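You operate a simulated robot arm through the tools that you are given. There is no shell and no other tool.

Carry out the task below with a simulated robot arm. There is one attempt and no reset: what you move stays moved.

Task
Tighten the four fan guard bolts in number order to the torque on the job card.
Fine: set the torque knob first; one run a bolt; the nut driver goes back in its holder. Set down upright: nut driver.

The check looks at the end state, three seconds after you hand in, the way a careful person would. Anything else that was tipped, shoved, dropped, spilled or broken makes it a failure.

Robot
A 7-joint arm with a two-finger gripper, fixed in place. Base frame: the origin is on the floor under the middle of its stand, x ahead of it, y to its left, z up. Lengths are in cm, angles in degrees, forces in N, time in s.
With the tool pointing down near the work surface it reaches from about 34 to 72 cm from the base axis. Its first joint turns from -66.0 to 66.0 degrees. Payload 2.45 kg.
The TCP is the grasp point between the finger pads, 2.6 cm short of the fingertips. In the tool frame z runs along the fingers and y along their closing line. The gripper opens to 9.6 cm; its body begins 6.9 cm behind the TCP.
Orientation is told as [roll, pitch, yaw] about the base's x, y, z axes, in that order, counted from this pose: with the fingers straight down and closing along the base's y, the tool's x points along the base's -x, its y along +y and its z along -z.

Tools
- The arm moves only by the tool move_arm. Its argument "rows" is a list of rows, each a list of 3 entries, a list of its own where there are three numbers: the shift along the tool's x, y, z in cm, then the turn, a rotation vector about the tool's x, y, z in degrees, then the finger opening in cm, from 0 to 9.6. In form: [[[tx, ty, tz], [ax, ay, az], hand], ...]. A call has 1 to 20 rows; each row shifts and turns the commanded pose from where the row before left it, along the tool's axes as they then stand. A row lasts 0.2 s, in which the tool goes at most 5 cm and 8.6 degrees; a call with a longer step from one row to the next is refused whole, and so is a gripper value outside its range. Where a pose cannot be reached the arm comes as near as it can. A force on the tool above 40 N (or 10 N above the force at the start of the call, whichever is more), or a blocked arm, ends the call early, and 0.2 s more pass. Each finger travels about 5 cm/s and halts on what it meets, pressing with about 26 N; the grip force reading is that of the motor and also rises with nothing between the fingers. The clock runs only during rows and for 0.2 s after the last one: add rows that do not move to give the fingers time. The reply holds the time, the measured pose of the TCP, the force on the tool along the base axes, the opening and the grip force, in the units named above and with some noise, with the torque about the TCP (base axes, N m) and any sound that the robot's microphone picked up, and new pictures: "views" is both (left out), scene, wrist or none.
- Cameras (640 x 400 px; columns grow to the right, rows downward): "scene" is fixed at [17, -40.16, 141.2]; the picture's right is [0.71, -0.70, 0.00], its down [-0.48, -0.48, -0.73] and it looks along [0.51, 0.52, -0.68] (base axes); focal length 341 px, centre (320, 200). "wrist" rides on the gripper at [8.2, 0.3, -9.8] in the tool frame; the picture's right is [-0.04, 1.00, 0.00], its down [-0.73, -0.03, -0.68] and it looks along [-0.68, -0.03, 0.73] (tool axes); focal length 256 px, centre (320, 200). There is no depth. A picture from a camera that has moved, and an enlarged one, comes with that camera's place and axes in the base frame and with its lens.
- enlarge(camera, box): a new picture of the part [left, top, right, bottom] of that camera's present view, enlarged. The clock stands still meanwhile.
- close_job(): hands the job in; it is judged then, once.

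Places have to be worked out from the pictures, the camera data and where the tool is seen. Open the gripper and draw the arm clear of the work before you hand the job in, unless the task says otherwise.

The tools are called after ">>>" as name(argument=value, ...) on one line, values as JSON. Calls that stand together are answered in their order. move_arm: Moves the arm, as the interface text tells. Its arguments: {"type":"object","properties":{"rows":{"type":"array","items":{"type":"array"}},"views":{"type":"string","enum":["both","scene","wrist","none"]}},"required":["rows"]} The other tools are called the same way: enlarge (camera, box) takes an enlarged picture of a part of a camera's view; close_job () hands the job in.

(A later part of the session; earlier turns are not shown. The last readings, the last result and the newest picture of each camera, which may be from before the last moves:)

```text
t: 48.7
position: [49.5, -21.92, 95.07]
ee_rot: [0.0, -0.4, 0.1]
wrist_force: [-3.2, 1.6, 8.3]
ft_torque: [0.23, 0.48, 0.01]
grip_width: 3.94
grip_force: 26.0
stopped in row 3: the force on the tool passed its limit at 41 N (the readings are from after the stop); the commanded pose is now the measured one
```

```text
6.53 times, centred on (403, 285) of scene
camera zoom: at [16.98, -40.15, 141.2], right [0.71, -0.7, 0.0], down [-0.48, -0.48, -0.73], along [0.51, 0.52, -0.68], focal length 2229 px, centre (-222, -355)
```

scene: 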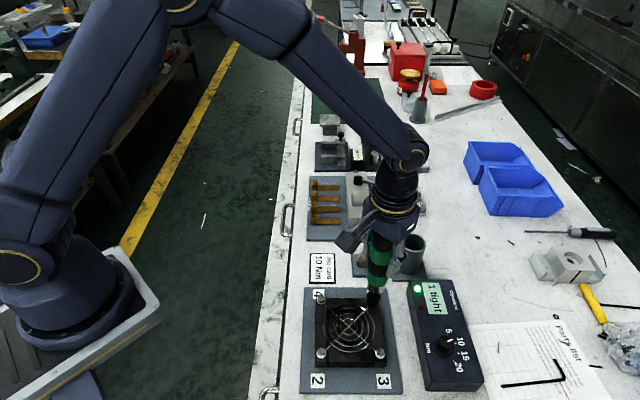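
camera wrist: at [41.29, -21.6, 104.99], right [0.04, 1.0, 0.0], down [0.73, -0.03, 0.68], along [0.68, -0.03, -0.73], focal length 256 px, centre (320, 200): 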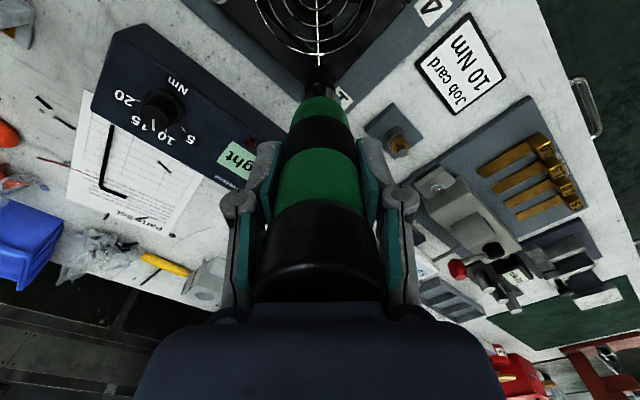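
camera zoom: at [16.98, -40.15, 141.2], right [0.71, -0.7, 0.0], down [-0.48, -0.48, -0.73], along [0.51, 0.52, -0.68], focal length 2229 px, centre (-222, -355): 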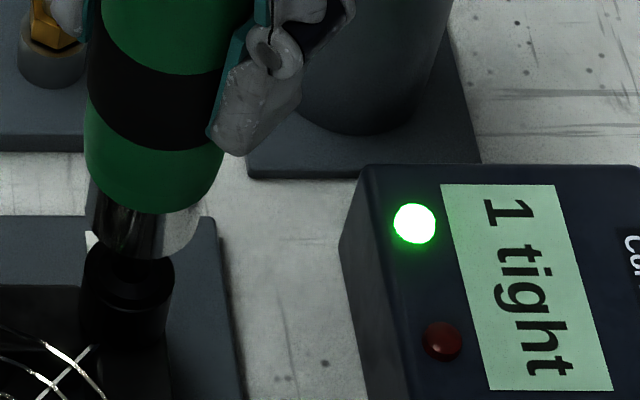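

The display shows "1 tight" with a green light, so bolt 1 is done in one run. I'll lift straight off and move to hover above bolt 2, which is offset about -14.68 cm in x from bolt 1.

>>> move_arm(rows=[[[0, 0, -0.5], [0, 0, 0], 2.5], [[0, 0, -1.5], [0, 0, 0], 2.5], [[0, 0, -2], [0, 0, 0], 2.5], [[0, 0, -1], [0, 0, 0], 2.5], [[0, 0, 0], [0, 0, 0], 2.5], [[2.45, 0, 0], [0, 0, 0], 2.5], [[2.45, 0, 0], [0, 0, 0], 2.5], [[2.45, 0, 0], [0, 0, 0], 2.5], [[2.45, 0, 0], [0, 0, 0], 2.5], [[2.45, 0, 0], [0, 0, 0], 2.5], [[2.43, 0, 0], [0, 0, 0], 2.5], [[0, 0, 0], [0, 0, 0], 2.5], [[0, 0, 0], [0, 0, 0], 2.5]], views="both")

>>> enlarge(camera="scene", box=[290, 270, 380, 380])

>>> enlarge(camera="wrist", box=[280, 20, 360, 110])

>>> enlarge(camera="scene", box=[354, 260, 452, 310])

```text
t: 51.5
position: [34.95, -21.83, 99.86]
ee_rot: [0.0, -0.3, -0.1]
wrist_force: [-0.2, -0.3, -3.8]
ft_torque: [-0.02, 0.03, 0.01]
grip_width: 3.94
grip_force: 25.8
camera wrist: at [26.69, -21.62, 109.61], right [0.04, 1.0, 0.0], down [0.73, -0.03, 0.68], along [0.68, -0.03, -0.73], focal length 256 px, centre (320, 200)
```

scene: 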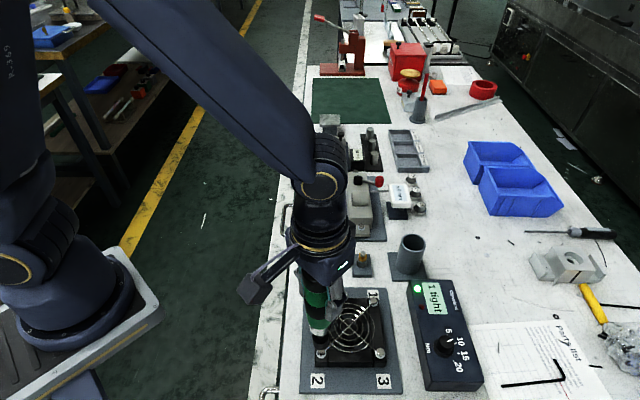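
wrist: 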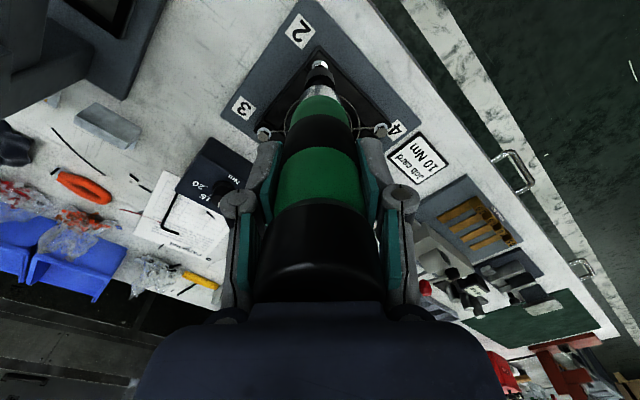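

```text
3.64 times, centred on (335, 325) of scene
camera zoom: at [17.0, -40.17, 141.19], right [0.71, -0.7, 0.0], down [-0.48, -0.48, -0.73], along [0.51, 0.52, -0.68], focal length 1241 px, centre (266, -254)
```

zoom: 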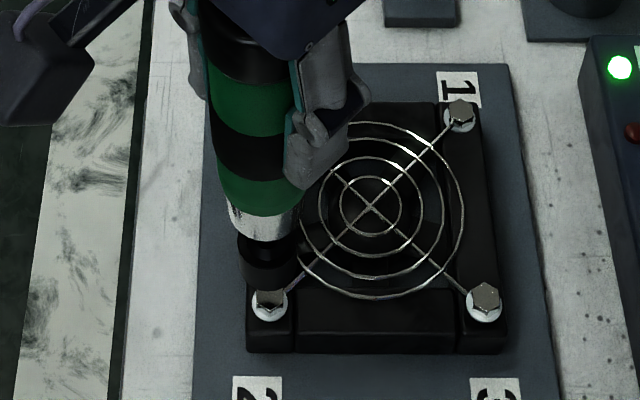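

```text
4.44 times, centred on (320, 65) of wrist
camera zoom: at [26.69, -21.62, 109.61], right [0.04, 1.0, 0.0], down [0.73, -0.03, 0.68], along [0.68, -0.03, -0.73], focal length 1138 px, centre (320, 800)
```

zoom: 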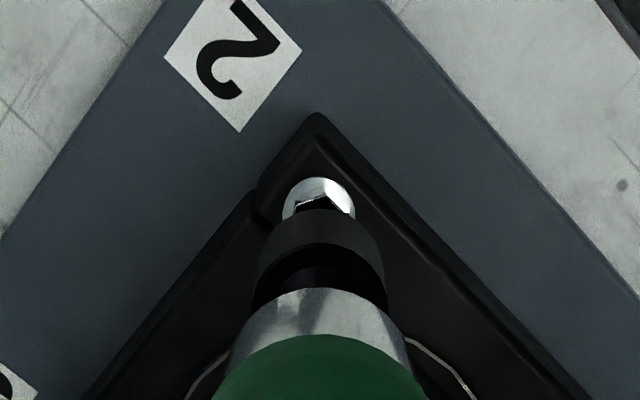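

```text
6.53 times, centred on (403, 285) of scene
camera zoom: at [17.0, -40.17, 141.19], right [0.71, -0.7, 0.0], down [-0.48, -0.48, -0.73], along [0.51, 0.52, -0.68], focal length 2229 px, centre (-222, -355)
```

zoom: 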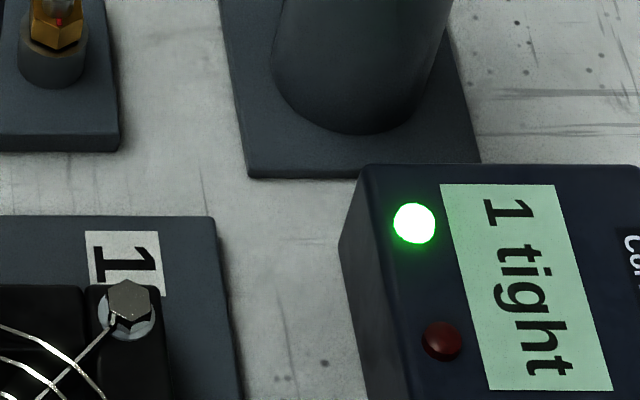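

Bolt 1 is fine and the display still reads "1 tight". I'll zoom in for fine alignment at bolt 2.

>>> enlarge(camera="scene", box=[300, 315, 348, 365])

>>> enlarge(camera="wrist", box=[296, 45, 344, 95])

```text
8.00 times, centred on (324, 340) of scene
camera zoom: at [17.0, -40.17, 141.19], right [0.71, -0.7, 0.0], down [-0.48, -0.48, -0.73], along [0.51, 0.52, -0.68], focal length 2730 px, centre (288, -920)
```

zoom: 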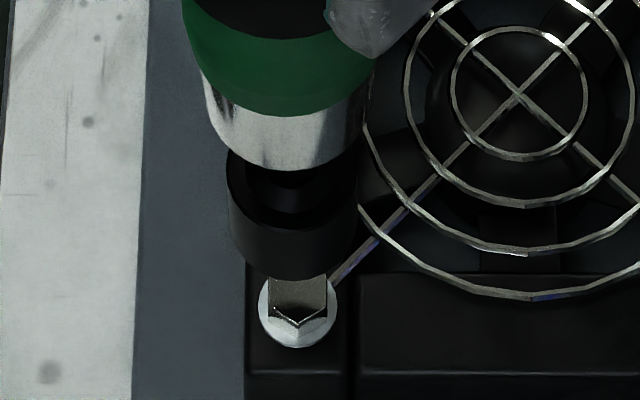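

```text
8.00 times, centred on (320, 70) of wrist
camera zoom: at [26.69, -21.62, 109.61], right [0.04, 1.0, 0.0], down [0.73, -0.03, 0.68], along [0.68, -0.03, -0.73], focal length 2048 px, centre (320, 1240)
```

zoom: 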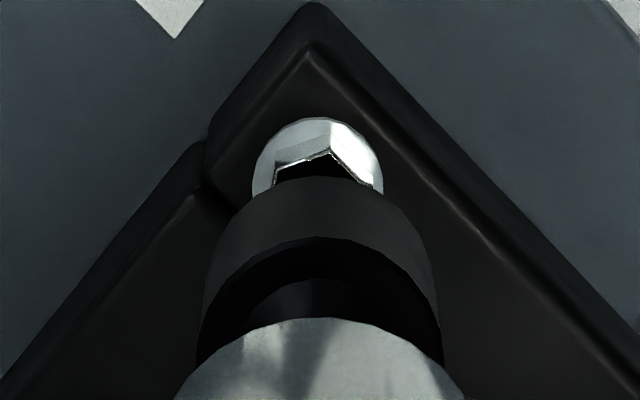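

The socket is within about 0.1 cm of bolt 2's centre. I'll correct slightly and go down to just above the hex, then recheck.

>>> move_arm(rows=[[[0.08, -0.1, 0], [0, 0, 0], 2.5], [[0, 0, 1], [0, 0, 0], 2.5], [[0, 0, 1.2], [0, 0, 0], 2.5], [[0, 0, 0.9], [0, 0, 0], 2.5], [[0, 0, 0], [0, 0, 0], 2.5], [[0, 0, 0], [0, 0, 0], 2.5]], views="wrist")

>>> enlarge(camera="scene", box=[300, 315, 348, 365])

>>> enlarge(camera="wrist", box=[296, 45, 344, 95])

```text
t: 52.9
position: [34.84, -21.8, 96.92]
ee_rot: [0.0, -0.4, 0.0]
wrist_force: [-0.4, 0.7, -4.6]
ft_torque: [0.03, -0.01, 0.01]
grip_width: 3.93
grip_force: 26.1
camera wrist: at [26.64, -21.7, 106.52], right [0.04, 1.0, 0.0], down [0.73, -0.03, 0.68], along [0.68, -0.03, -0.73], focal length 256 px, centre (320, 200)
```

wrist: 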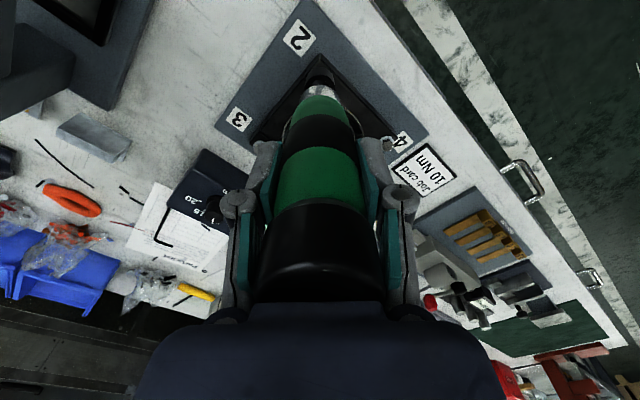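

```text
8.00 times, centred on (324, 340) of scene
camera zoom: at [17.0, -40.17, 141.19], right [0.71, -0.7, 0.0], down [-0.48, -0.48, -0.73], along [0.51, 0.52, -0.68], focal length 2730 px, centre (288, -920)
```

zoom: 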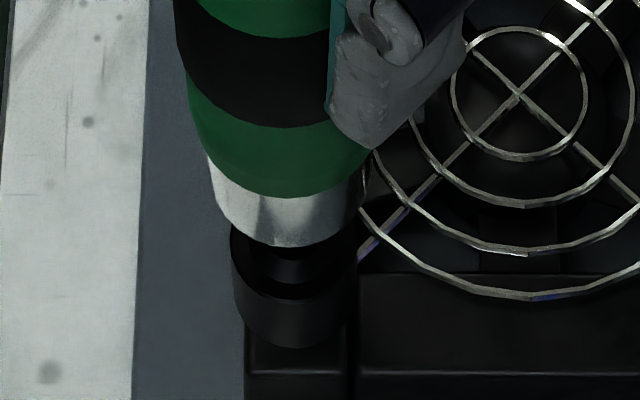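

```text
8.00 times, centred on (320, 70) of wrist
camera zoom: at [26.64, -21.7, 106.52], right [0.04, 1.0, 0.0], down [0.73, -0.03, 0.68], along [0.68, -0.03, -0.73], focal length 2048 px, centre (320, 1240)
```

zoom: 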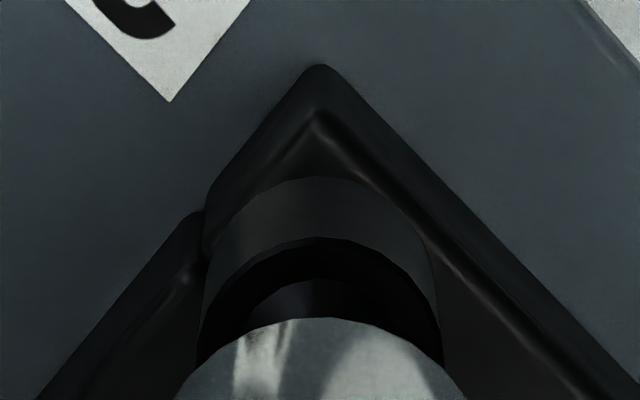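

Alignment is within about 0.1 cm. I'll make a tiny nudge and lower slowly onto bolt 2.

>>> move_arm(rows=[[[-0.05, -0.03, 0.2], [0, 0, 0], 2.5], [[0, 0, 0.2], [0, 0, 0], 2.5], [[0, 0, 0.2], [0, 0, 0], 2.5], [[0, 0, 0.2], [0, 0, 0], 2.5], [[0, 0, 0.2], [0, 0, 0], 2.5], [[0, 0, 0.15], [0, 0, 0], 2.5], [[0, 0, 0], [0, 0, 0], 2.5]], views="scene")

>>> enlarge(camera="scene", box=[300, 315, 348, 365])

```text
t: 54.5
position: [34.82, -21.99, 95.88]
ee_rot: [0.1, -0.4, 0.1]
wrist_force: [0.1, 0.3, -1.5]
ft_torque: [0.04, -0.01, -0.01]
grip_width: 3.91
grip_force: 26.0
```

scene: 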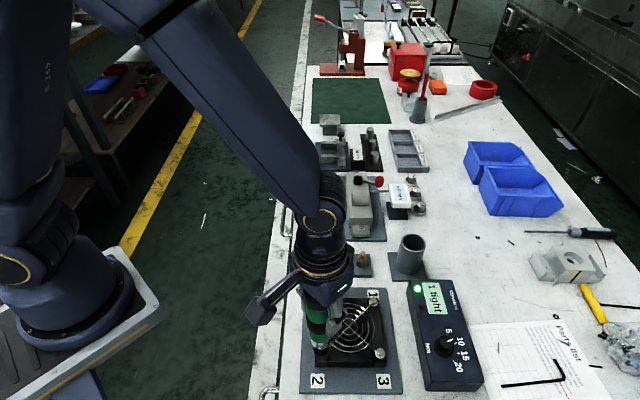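

```text
8.00 times, centred on (324, 340) of scene
camera zoom: at [17.0, -40.16, 141.2], right [0.71, -0.7, 0.0], down [-0.48, -0.48, -0.73], along [0.51, 0.52, -0.68], focal length 2730 px, centre (288, -920)
```

zoom: 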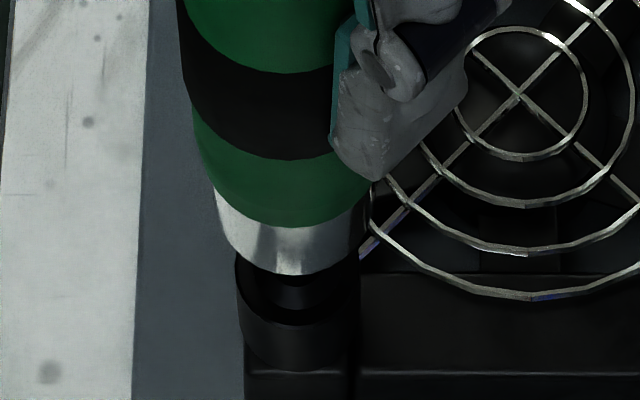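

Contact is about 3 N and the socket is seated. I'll press down now to start the run on bolt 2.

>>> move_arm(rows=[[[0, 0, 0.12], [0, 0, 0], 2.5], [[0, 0, 0.12], [0, 0, 0], 2.5], [[0, 0, 0.12], [0, 0, 0], 2.5], [[0, 0, 0], [0, 0, 0], 2.5]], views="scene")

>>> enlarge(camera="scene", box=[400, 270, 460, 320])

>>> enlarge(camera="scene", box=[300, 315, 348, 365])

```text
t: 55.5
position: [34.83, -22.04, 95.35]
ee_rot: [0.0, -0.3, 0.0]
wrist_force: [-1.0, -0.5, -1.6]
ft_torque: [-0.08, 0.17, 0.01]
grip_width: 3.92
grip_force: 25.9
```

scene: 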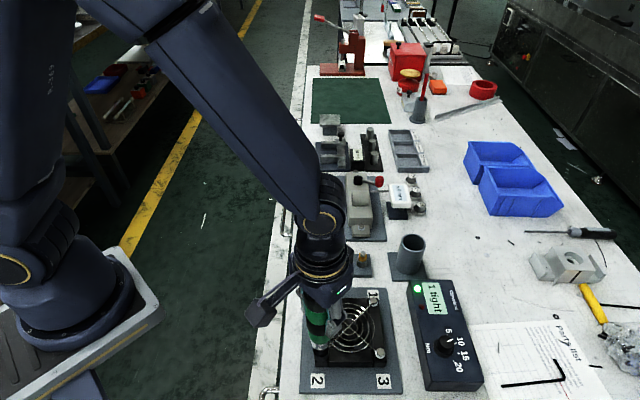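

```text
8.00 times, centred on (430, 295) of scene
camera zoom: at [16.99, -40.17, 141.2], right [0.71, -0.7, 0.0], down [-0.48, -0.48, -0.73], along [0.51, 0.52, -0.68], focal length 2730 px, centre (-560, -560)
```

zoom: 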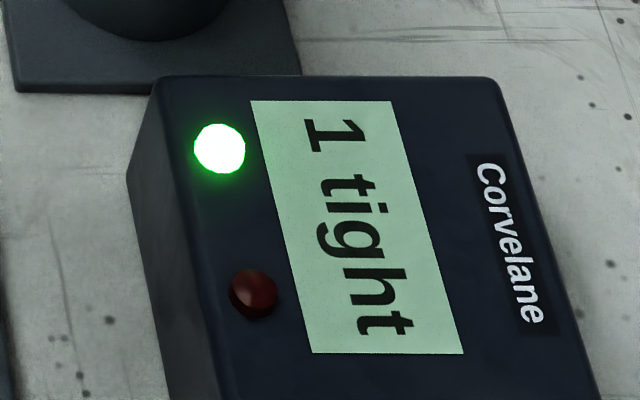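

```text
8.00 times, centred on (324, 340) of scene
camera zoom: at [16.99, -40.17, 141.2], right [0.71, -0.7, 0.0], down [-0.48, -0.48, -0.73], along [0.51, 0.52, -0.68], focal length 2730 px, centre (288, -920)
```

zoom: 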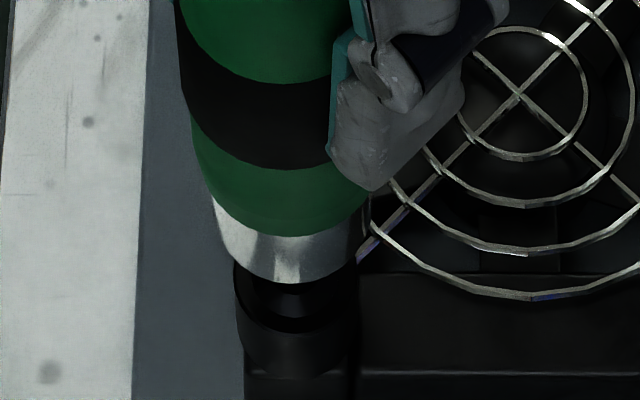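

The spring is still compressing and there's been no run yet. I'll press further.

>>> move_arm(rows=[[[0, 0, 0.1], [0, 0, 0], 2.5], [[0, 0, 0.1], [0, 0, 0], 2.5], [[0, 0, 0.1], [0, 0, 0], 2.5], [[0, 0, 0], [0, 0, 0], 2.5], [[0, 0, 0], [0, 0, 0], 2.5]], views="scene")

>>> enlarge(camera="scene", box=[400, 270, 460, 320])

```text
t: 56.7
position: [34.74, -22.06, 95.14]
ee_rot: [-0.1, -0.6, 0.0]
wrist_force: [-3.5, 4.6, 35.8]
ft_torque: [0.77, 0.71, -0.01]
grip_width: 3.94
grip_force: 25.4
```

scene: 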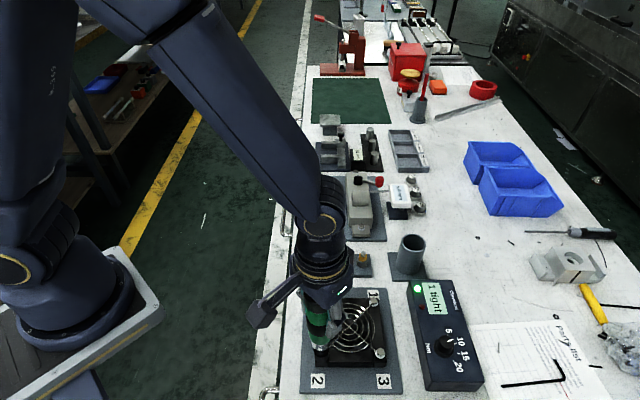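

```text
8.00 times, centred on (430, 295) of scene
camera zoom: at [16.95, -40.13, 141.21], right [0.71, -0.7, 0.0], down [-0.48, -0.48, -0.73], along [0.51, 0.52, -0.68], focal length 2730 px, centre (-560, -560)
```

zoom: 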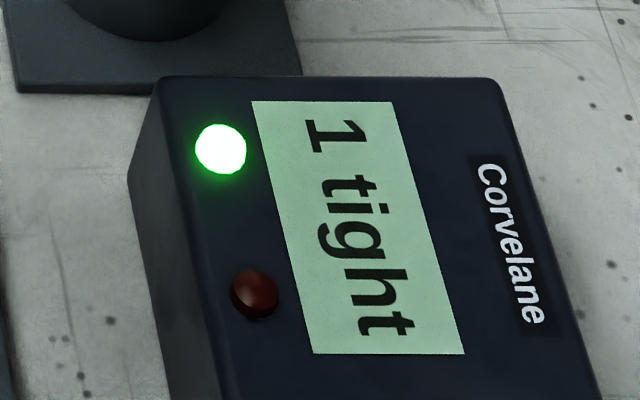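

Contact force is now about 40 N and the camera is shaking slightly, so it may be running. I'll hold still briefly to let it finish.

>>> move_arm(rows=[[[0, 0, 0], [0, 0, 0], 2.5], [[0, 0, 0], [0, 0, 0], 2.5]], views="scene")

>>> enlarge(camera="scene", box=[400, 270, 460, 320])

```text
t: 57.3
position: [34.77, -22.01, 95.05]
ee_rot: [-0.1, -0.5, -0.1]
wrist_force: [-4.2, 4.6, 45.2]
ft_torque: [0.85, 0.66, -0.03]
grip_width: 3.95
grip_force: 26.1
```

scene: 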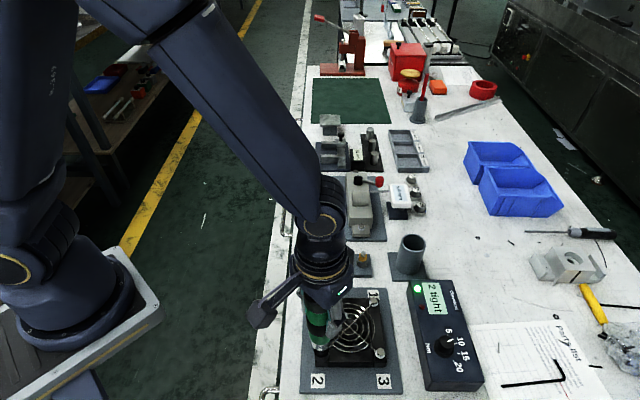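

```text
8.00 times, centred on (430, 295) of scene
camera zoom: at [16.94, -40.12, 141.22], right [0.71, -0.7, 0.0], down [-0.48, -0.48, -0.73], along [0.51, 0.52, -0.68], focal length 2730 px, centre (-560, -560)
```

zoom: 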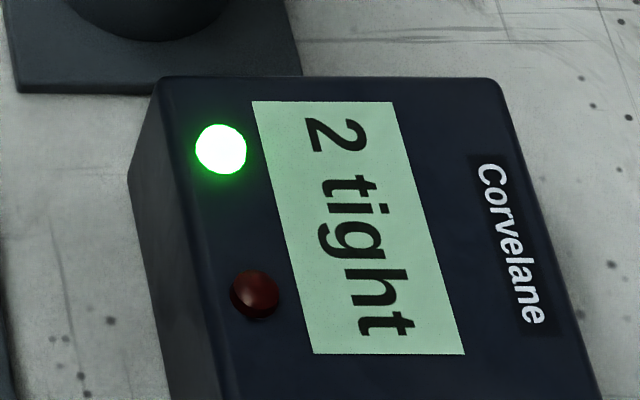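

"2 tight": bolt 2 is done in one run. I'll lift off right away and move to hover above bolt 3, a further (+7.44,-7.46) from bolt 2.

>>> move_arm(rows=[[[0, 0, -0.5], [0, 0, 0], 2.5], [[0, 0, -1.5], [0, 0, 0], 2.5], [[0, 0, -2], [0, 0, 0], 2.5], [[0, 0, -1.2], [0, 0, 0], 2.5], [[0, 0, 0], [0, 0, 0], 2.5], [[-1.86, -1.865, 0], [0, 0, 0], 2.5], [[-1.86, -1.865, 0], [0, 0, 0], 2.5], [[-1.86, -1.865, 0], [0, 0, 0], 2.5], [[-1.86, -1.865, 0], [0, 0, 0], 2.5], [[0, 0, 0], [0, 0, 0], 2.5], [[0, 0, 0], [0, 0, 0], 2.5]], views="both")

>>> enlarge(camera="scene", box=[356, 315, 404, 365])

>>> enlarge(camera="wrist", box=[296, 45, 344, 95])

```text
t: 59.7
position: [42.11, -29.47, 100.38]
ee_rot: [0.0, -0.4, 0.1]
wrist_force: [0.1, 0.2, -5.8]
ft_torque: [0.01, -0.01, 0.02]
grip_width: 3.88
grip_force: 25.7
camera wrist: at [34.02, -29.23, 109.95], right [0.04, 1.0, 0.0], down [0.73, -0.03, 0.68], along [0.68, -0.03, -0.73], focal length 256 px, centre (320, 200)
```

scene: 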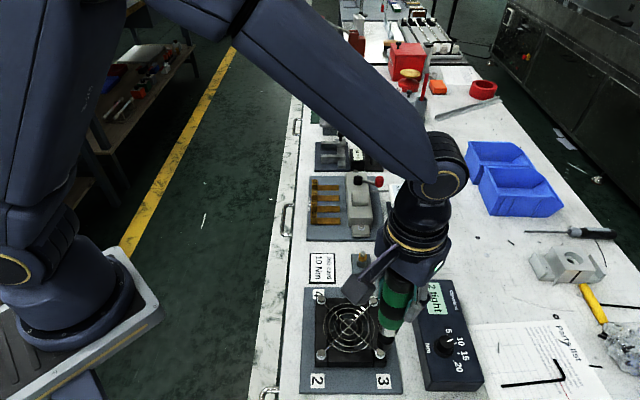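
wrist: 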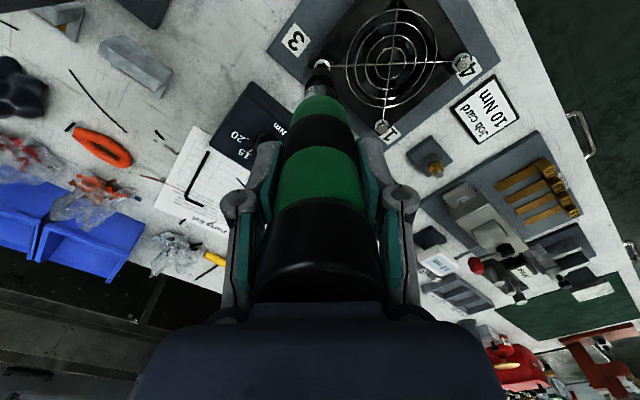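

```text
8.00 times, centred on (380, 340) of scene
camera zoom: at [17.0, -40.17, 141.19], right [0.71, -0.7, 0.0], down [-0.48, -0.48, -0.73], along [0.51, 0.52, -0.68], focal length 2730 px, centre (-160, -920)
```

zoom: 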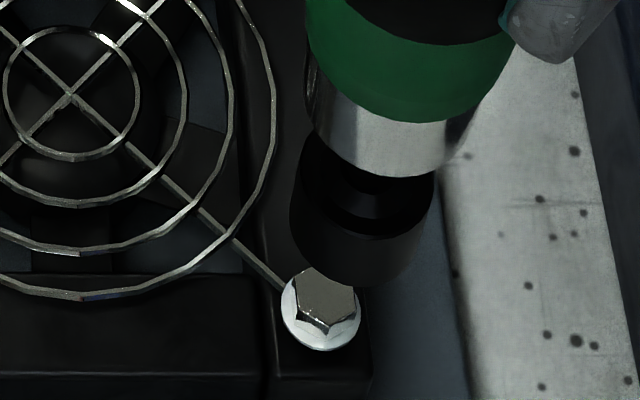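

```text
8.00 times, centred on (320, 70) of wrist
camera zoom: at [34.02, -29.23, 109.95], right [0.04, 1.0, 0.0], down [0.73, -0.03, 0.68], along [0.68, -0.03, -0.73], focal length 2048 px, centre (320, 1240)
```

zoom: 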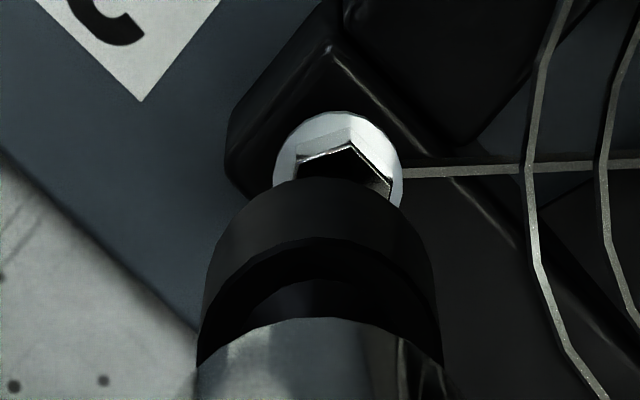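

Relative to bolt 3 the socket needs about +0.17 in y. I'll correct and go down to just above the hex.

>>> move_arm(rows=[[[0, 0.17, 0], [0, 0, 0], 2.5], [[0, 0, 1], [0, 0, 0], 2.5], [[0, 0, 1.2], [0, 0, 0], 2.5], [[0, 0, 1.0], [0, 0, 0], 2.5], [[0, 0, 0], [0, 0, 0], 2.5], [[0, 0, 0], [0, 0, 0], 2.5]], views="wrist")

>>> enlarge(camera="scene", box=[356, 315, 404, 365])

>>> enlarge(camera="wrist", box=[296, 45, 344, 95])

```text
t: 61.1
position: [42.3, -29.33, 97.08]
ee_rot: [0.0, -0.4, 0.1]
wrist_force: [-0.9, -1.1, -5.2]
ft_torque: [0.0, -0.02, 0.02]
grip_width: 3.96
grip_force: 26.0
camera wrist: at [34.07, -29.05, 106.74], right [0.04, 1.0, 0.0], down [0.73, -0.03, 0.68], along [0.68, -0.03, -0.73], focal length 256 px, centre (320, 200)
```

wrist: 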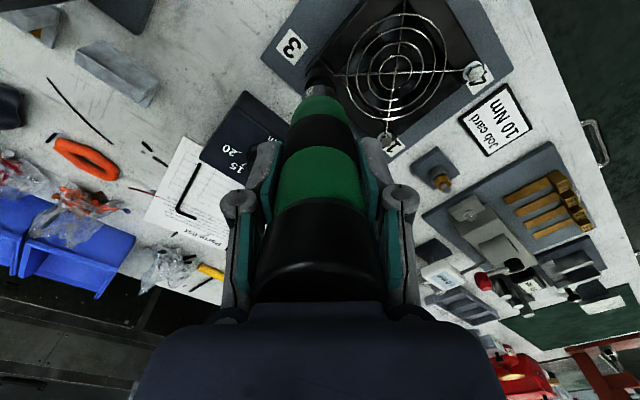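

```text
8.00 times, centred on (380, 340) of scene
camera zoom: at [17.0, -40.17, 141.19], right [0.71, -0.7, 0.0], down [-0.48, -0.48, -0.73], along [0.51, 0.52, -0.68], focal length 2730 px, centre (-160, -920)
```

zoom: 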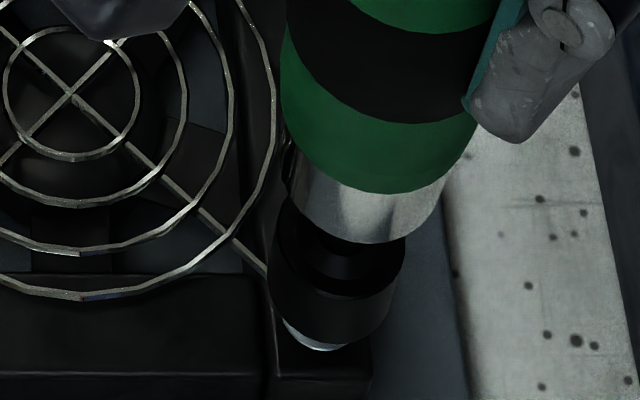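

```text
8.00 times, centred on (320, 70) of wrist
camera zoom: at [34.07, -29.05, 106.74], right [0.04, 1.0, 0.0], down [0.73, -0.03, 0.68], along [0.68, -0.03, -0.73], focal length 2048 px, centre (320, 1240)
```

zoom: 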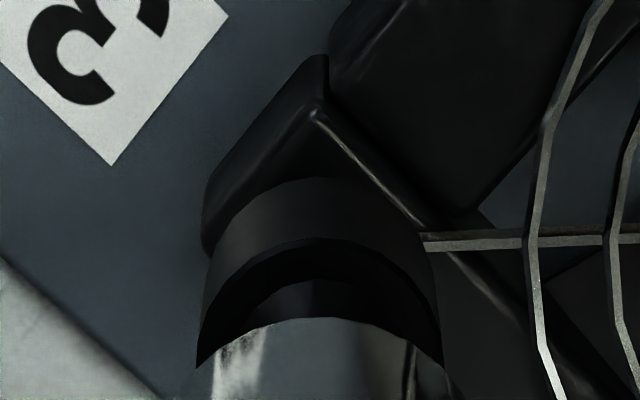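

The socket is about 0.1 cm too far in +x. I'll correct that and lower slowly onto bolt 3.

>>> move_arm(rows=[[[0.1, 0.02, 0.1], [0, 0, 0], 2.5], [[0, 0, 0.2], [0, 0, 0], 2.5], [[0, 0, 0.2], [0, 0, 0], 2.5], [[0, 0, 0.2], [0, 0, 0], 2.5], [[0, 0, 0.2], [0, 0, 0], 2.5], [[0, 0, 0.2], [0, 0, 0], 2.5], [[0, 0, 0.1], [0, 0, 0], 2.5], [[0, 0, 0], [0, 0, 0], 2.5]], views="scene")

>>> enlarge(camera="scene", box=[356, 315, 404, 365])

```text
t: 62.9
position: [42.21, -29.34, 95.89]
ee_rot: [0.0, -0.4, 0.0]
wrist_force: [-0.4, -0.2, -5.1]
ft_torque: [-0.01, -0.02, -0.02]
grip_width: 3.92
grip_force: 25.7
```

scene: 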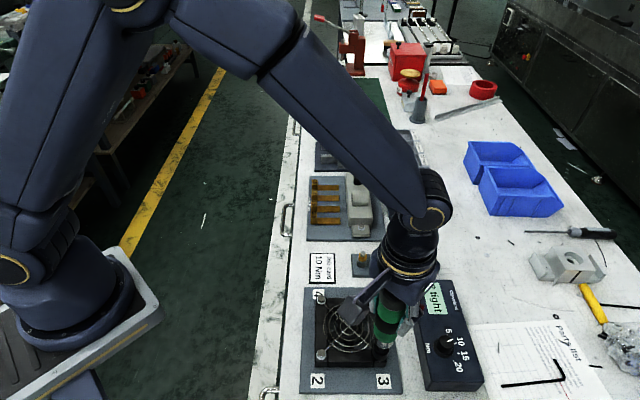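

```text
8.00 times, centred on (380, 340) of scene
camera zoom: at [17.0, -40.17, 141.19], right [0.71, -0.7, 0.0], down [-0.48, -0.48, -0.73], along [0.51, 0.52, -0.68], focal length 2730 px, centre (-160, -920)
```

zoom: 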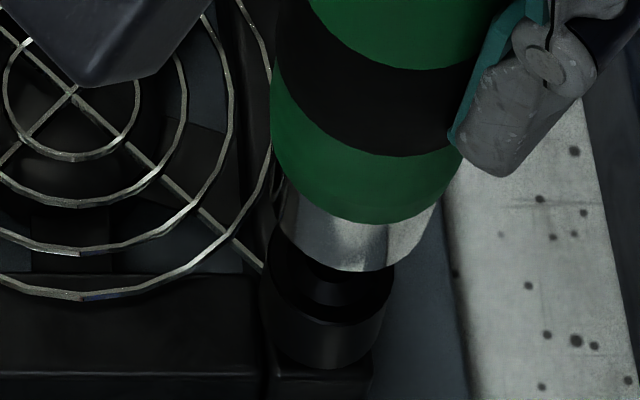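

The socket is over the hex with no load yet. I'll continue down to seat and take up the spring.

>>> move_arm(rows=[[[0, 0, 0.15], [0, 0, 0], 2.5], [[0, 0, 0.15], [0, 0, 0], 2.5], [[0, 0, 0.15], [0, 0, 0], 2.5], [[0, 0, 0.1], [0, 0, 0], 2.5], [[0, 0, 0], [0, 0, 0], 2.5]], views="scene")

>>> enlarge(camera="scene", box=[356, 270, 454, 365])

```text
t: 64.1
position: [42.12, -29.33, 95.28]
ee_rot: [0.1, -0.4, 0.0]
wrist_force: [-0.1, -1.3, -2.9]
ft_torque: [-0.1, -0.04, 0.04]
grip_width: 3.92
grip_force: 26.0
```

scene: 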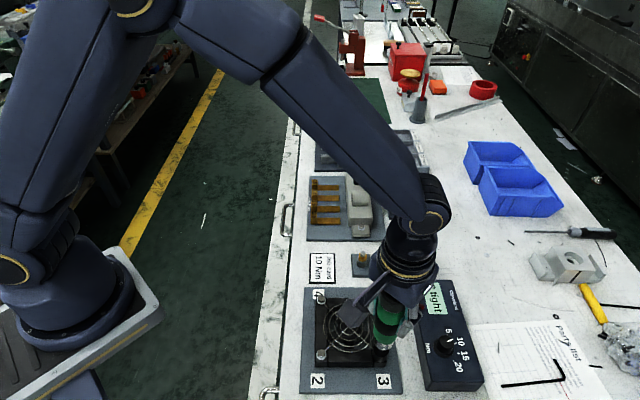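

```text
4.21 times, centred on (405, 318) of scene
camera zoom: at [17.0, -40.17, 141.19], right [0.71, -0.7, 0.0], down [-0.48, -0.48, -0.73], along [0.51, 0.52, -0.68], focal length 1437 px, centre (-38, -295)
```

zoom: 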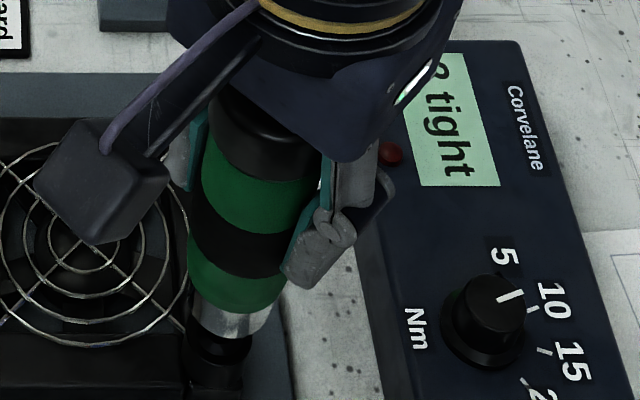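

The socket is seated with about 2 N on the spring. I'll press to run bolt 3 and hold briefly.

>>> move_arm(rows=[[[0, 0, 0.12], [0, 0, 0], 2.5], [[0, 0, 0.12], [0, 0, 0], 2.5], [[0, 0, 0.12], [0, 0, 0], 2.5], [[0, 0, 0], [0, 0, 0], 2.5], [[0, 0, 0], [0, 0, 0], 2.5]], views="scene")

>>> enlarge(camera="scene", box=[400, 270, 460, 320])

```text
t: 65.5
position: [42.33, -29.32, 95.18]
ee_rot: [0.0, -0.4, 0.0]
wrist_force: [-3.5, 3.1, 11.7]
ft_torque: [0.37, 0.49, -0.04]
grip_width: 3.89
grip_force: 25.8
stopped in row 5: the force on the tool passed its limit at 41 N (the readings are from after the stop); the commanded pose is now the measured one
```

scene: 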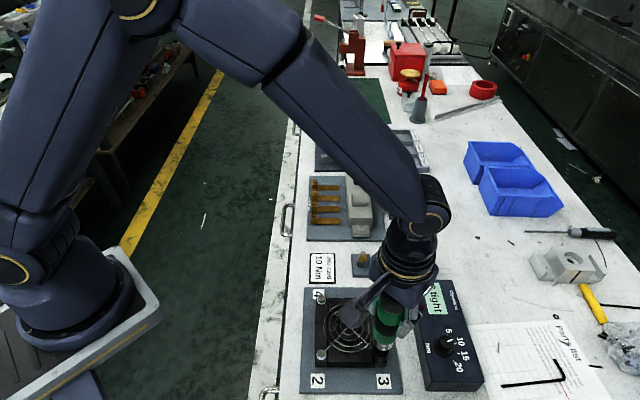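

```text
8.00 times, centred on (430, 295) of scene
camera zoom: at [16.97, -40.15, 141.2], right [0.71, -0.7, 0.0], down [-0.48, -0.48, -0.73], along [0.51, 0.52, -0.68], focal length 2730 px, centre (-560, -560)
```

zoom: 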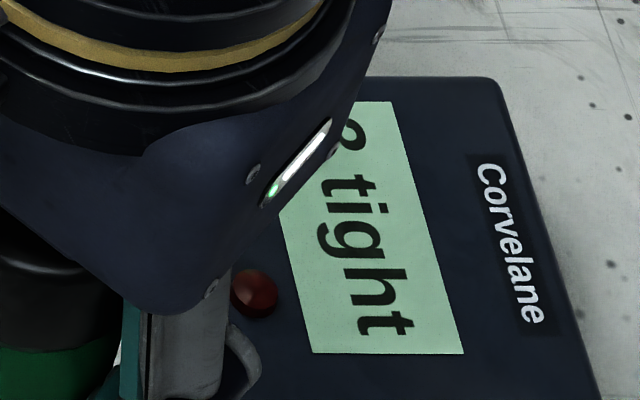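

The stop force matches a completed press, but the hand hides the digit from the scene camera. I'll check from the wrist camera before doing anything else.

>>> enlarge(camera="wrist", box=[180, 60, 320, 200])

>>> enlarge(camera="scene", box=[426, 276, 446, 296])

```text
2.86 times, centred on (250, 130) of wrist
camera zoom: at [34.0, -29.0, 104.79], right [0.04, 1.0, 0.0], down [0.73, -0.03, 0.68], along [0.68, -0.03, -0.73], focal length 731 px, centre (520, 400)
```

zoom: 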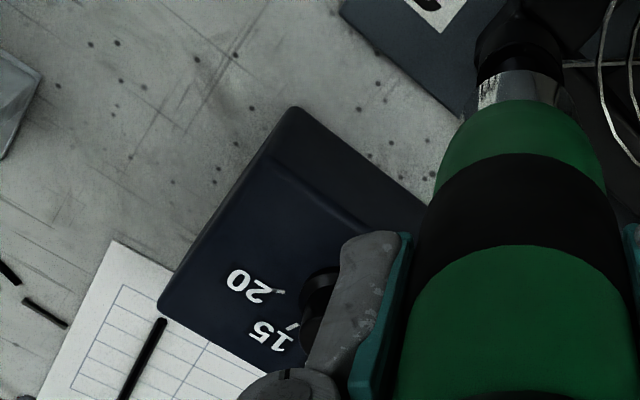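

```text
16.00 times, centred on (436, 286) of scene
camera zoom: at [16.97, -40.15, 141.2], right [0.71, -0.7, 0.0], down [-0.48, -0.48, -0.73], along [0.51, 0.52, -0.68], focal length 5461 px, centre (-1536, -1176)
```

zoom: 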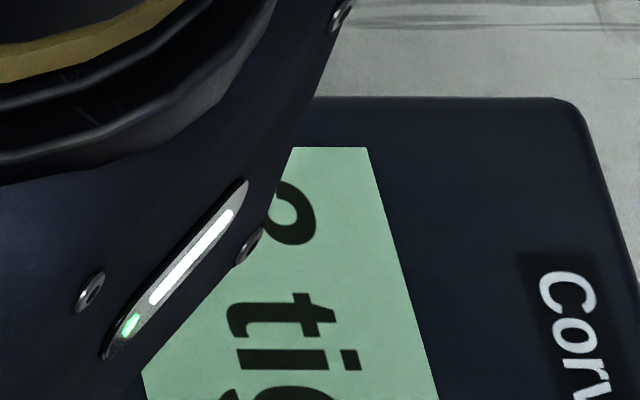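

I can't tell the digit from here. I'll hold still for 0.6 s in case the run is still finishing, then compare the visible part of the digit again.

>>> move_arm(rows=[[[0, 0, 0], [0, 0, 0], 2.5], [[0, 0, 0], [0, 0, 0], 2.5]], views="none")

>>> enlarge(camera="scene", box=[426, 276, 446, 296])

```text
t: 66.1
position: [42.29, -29.2, 95.09]
ee_rot: [0.0, -0.4, 0.1]
wrist_force: [-3.9, 4.3, 19.6]
ft_torque: [0.71, 0.77, -0.02]
grip_width: 3.93
grip_force: 26.3
```

```text
16.00 times, centred on (436, 286) of scene
camera zoom: at [16.96, -40.13, 141.21], right [0.71, -0.7, 0.0], down [-0.48, -0.48, -0.73], along [0.51, 0.52, -0.68], focal length 5461 px, centre (-1536, -1176)
```

zoom: 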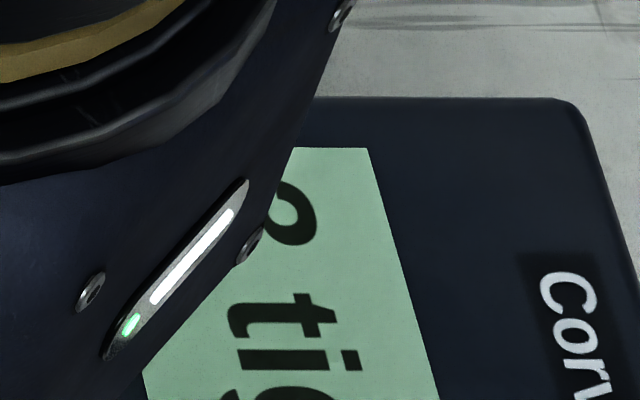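

There's no change, so whatever happened is complete. I'll lift straight off to see the full display; if it still reads 2, bolt 3 hasn't run and I can press again.

>>> move_arm(rows=[[[0, 0, -0.5], [0, 0, 0], 2.5], [[0, 0, -1.5], [0, 0, 0], 2.5], [[0, 0, -2], [0, 0, 0], 2.5], [[0, 0, -1.2], [0, 0, 0], 2.5], [[0, 0, 0], [0, 0, 0], 2.5], [[0, 0, 0], [0, 0, 0], 2.5]], views="both")

>>> enlarge(camera="scene", box=[410, 270, 460, 320])

```text
t: 67.5
position: [42.29, -29.35, 100.24]
ee_rot: [0.0, -0.5, 0.0]
wrist_force: [-0.1, 0.1, -4.0]
ft_torque: [-0.04, 0.0, 0.03]
grip_width: 3.91
grip_force: 26.2
camera wrist: at [33.98, -29.03, 109.92], right [0.04, 1.0, 0.0], down [0.73, -0.03, 0.68], along [0.68, -0.03, -0.73], focal length 256 px, centre (320, 200)
```

scene: 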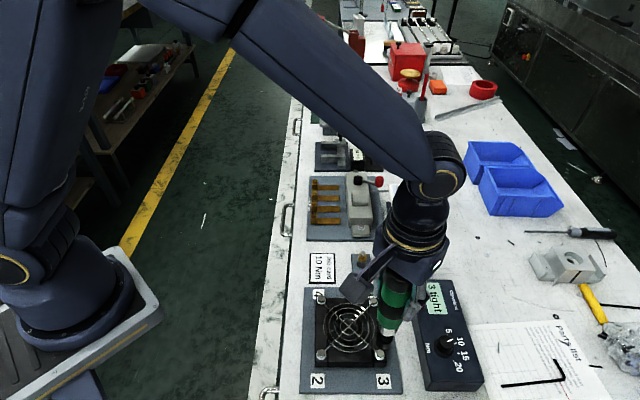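
wrist: 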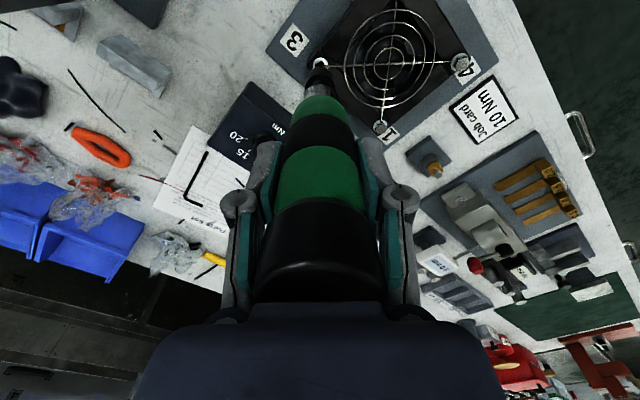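

```text
8.00 times, centred on (435, 295) of scene
camera zoom: at [17.0, -40.17, 141.19], right [0.71, -0.7, 0.0], down [-0.48, -0.48, -0.73], along [0.51, 0.52, -0.68], focal length 2730 px, centre (-600, -560)
```

zoom: 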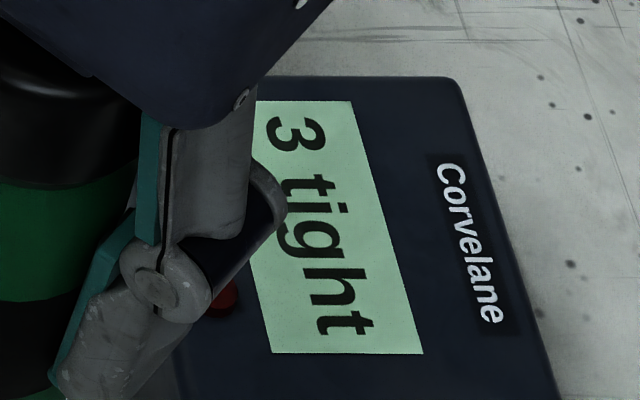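

"3 tight". Now bolt 4: I'll move +14.67 in y at hover height.

>>> move_arm(rows=[[[0, 2.45, 0], [0, 0, 0], 2.5], [[0, 2.45, 0], [0, 0, 0], 2.5], [[0, 2.45, 0], [0, 0, 0], 2.5], [[0, 2.45, 0], [0, 0, 0], 2.5], [[0, 2.45, 0], [0, 0, 0], 2.5], [[0, 2.42, 0], [0, 0, 0], 2.5], [[0, 0, 0], [0, 0, 0], 2.5], [[0, 0, 0], [0, 0, 0], 2.5]], views="both")

>>> enlarge(camera="scene", box=[296, 258, 344, 308])

>>> enlarge(camera="wrist", box=[296, 45, 344, 95])

>>> enlarge(camera="scene", box=[300, 260, 480, 390])

```text
t: 69.3
position: [42.14, -14.65, 100.13]
ee_rot: [-0.1, -0.4, 0.0]
wrist_force: [1.1, 0.4, -3.8]
ft_torque: [-0.03, 0.0, -0.02]
grip_width: 3.91
grip_force: 25.7
camera wrist: at [33.97, -14.35, 109.86], right [0.04, 1.0, 0.0], down [0.73, -0.03, 0.68], along [0.68, -0.03, -0.73], focal length 256 px, centre (320, 200)
```

scene: 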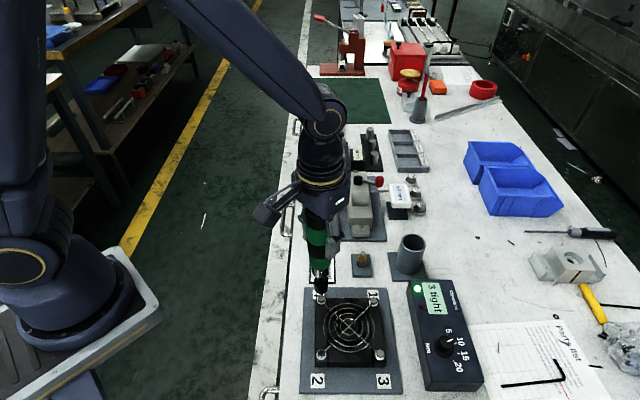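
wrist: 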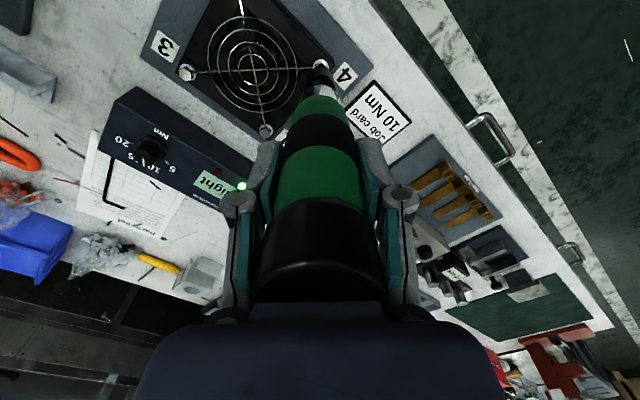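

```text
8.00 times, centred on (320, 283) of scene
camera zoom: at [17.0, -40.16, 141.19], right [0.71, -0.7, 0.0], down [-0.48, -0.48, -0.73], along [0.51, 0.52, -0.68], focal length 2730 px, centre (320, -464)
```

zoom: 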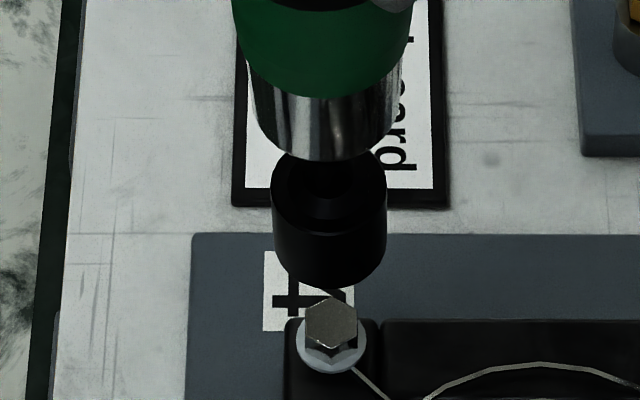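

```text
8.00 times, centred on (320, 70) of wrist
camera zoom: at [33.97, -14.35, 109.86], right [0.04, 1.0, 0.0], down [0.73, -0.03, 0.68], along [0.68, -0.03, -0.73], focal length 2048 px, centre (320, 1240)
```

zoom: 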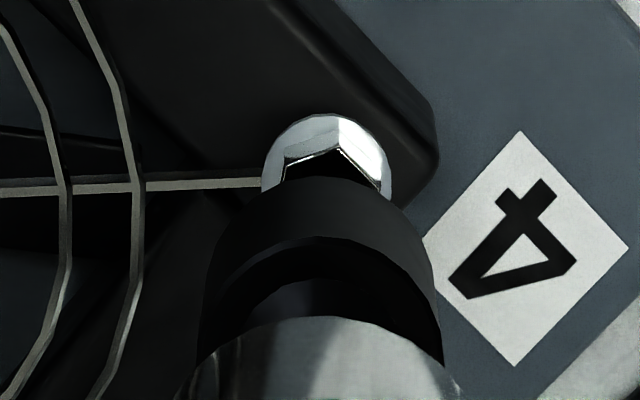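

```text
3.08 times, centred on (390, 325) of scene
camera zoom: at [17.0, -40.16, 141.19], right [0.71, -0.7, 0.0], down [-0.48, -0.48, -0.73], along [0.51, 0.52, -0.68], focal length 1050 px, centre (105, -185)
```

zoom: 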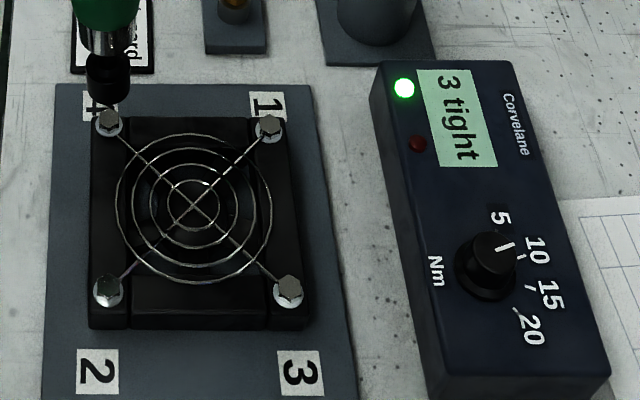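

The display reads "3 tight" and the knob is still at 10. The socket over bolt 4 is nearly centred, so I'll make a small correction and lower to just above the hex.

>>> move_arm(rows=[[[0.05, 0.0, 0], [0, 0, 0], 2.5], [[0, 0, 1], [0, 0, 0], 2.5], [[0, 0, 1.2], [0, 0, 0], 2.5], [[0, 0, 0.9], [0, 0, 0], 2.5], [[0, 0, 0], [0, 0, 0], 2.5], [[0, 0, 0], [0, 0, 0], 2.5]], views="wrist")

>>> enlarge(camera="scene", box=[296, 258, 344, 308])

>>> enlarge(camera="wrist", box=[296, 45, 344, 95])

```text
t: 70.7
position: [42.21, -14.71, 97.11]
ee_rot: [-0.1, -0.3, -0.1]
wrist_force: [-0.3, -0.2, -4.3]
ft_torque: [-0.01, -0.02, -0.02]
grip_width: 3.92
grip_force: 25.7
camera wrist: at [33.97, -14.33, 106.78], right [0.04, 1.0, 0.0], down [0.73, -0.03, 0.68], along [0.68, -0.03, -0.73], focal length 256 px, centre (320, 200)
```

wrist: 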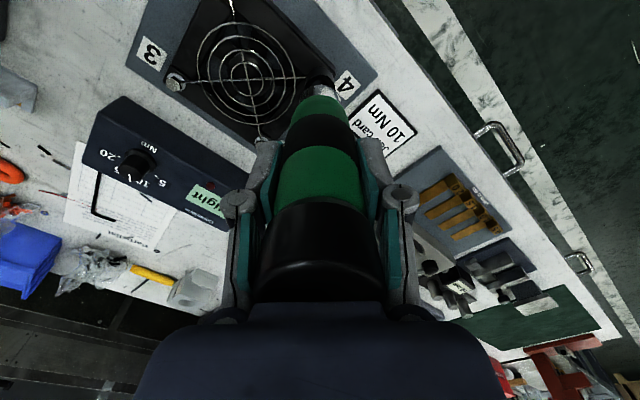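

```text
8.00 times, centred on (320, 283) of scene
camera zoom: at [17.0, -40.17, 141.19], right [0.71, -0.7, 0.0], down [-0.48, -0.48, -0.73], along [0.51, 0.52, -0.68], focal length 2730 px, centre (320, -464)
```

zoom: 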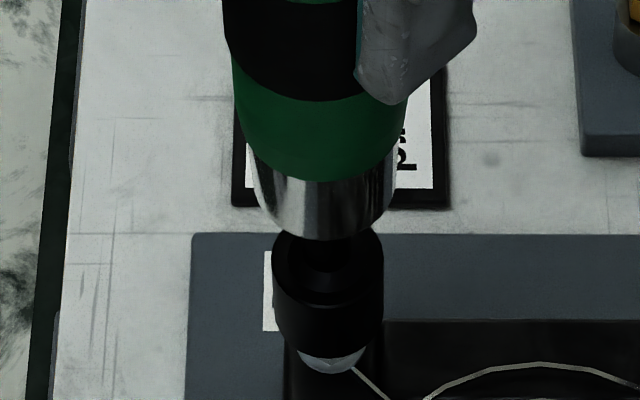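

```text
8.00 times, centred on (320, 70) of wrist
camera zoom: at [33.97, -14.33, 106.78], right [0.04, 1.0, 0.0], down [0.73, -0.03, 0.68], along [0.68, -0.03, -0.73], focal length 2048 px, centre (320, 1240)
```

zoom: 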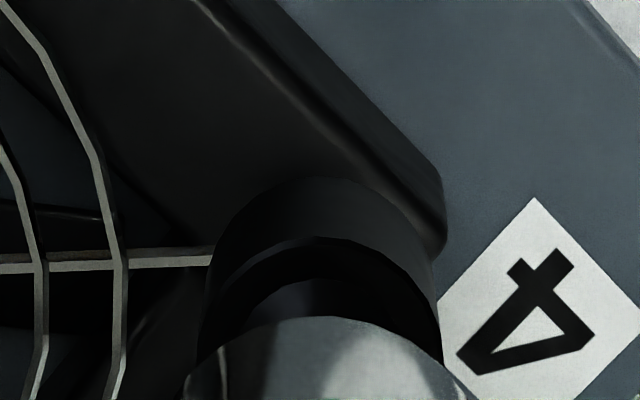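

The two cameras disagree by about 0.1–0.2 cm at bolt 4, so I'll look at a higher zoom before going lower.

>>> enlarge(camera="scene", box=[308, 278, 336, 306])

>>> enlarge(camera="wrist", box=[302, 60, 338, 90])

```text
14.29 times, centred on (322, 292) of scene
camera zoom: at [17.0, -40.17, 141.19], right [0.71, -0.7, 0.0], down [-0.48, -0.48, -0.73], along [0.51, 0.52, -0.68], focal length 4876 px, centre (291, -1114)
```

zoom: 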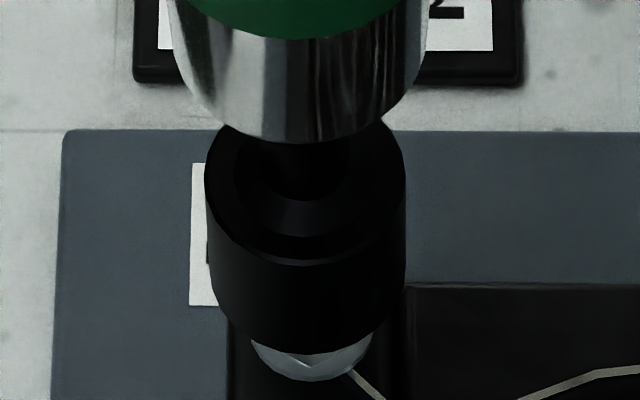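

```text
13.33 times, centred on (320, 75) of wrist
camera zoom: at [33.97, -14.33, 106.78], right [0.04, 1.0, 0.0], down [0.73, -0.03, 0.68], along [0.68, -0.03, -0.73], focal length 3413 px, centre (320, 1867)
```

zoom: 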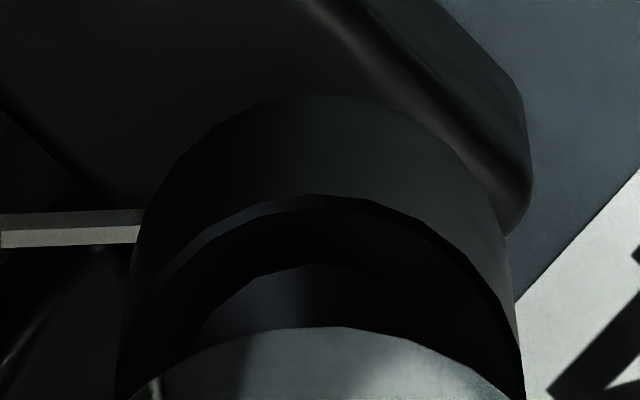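

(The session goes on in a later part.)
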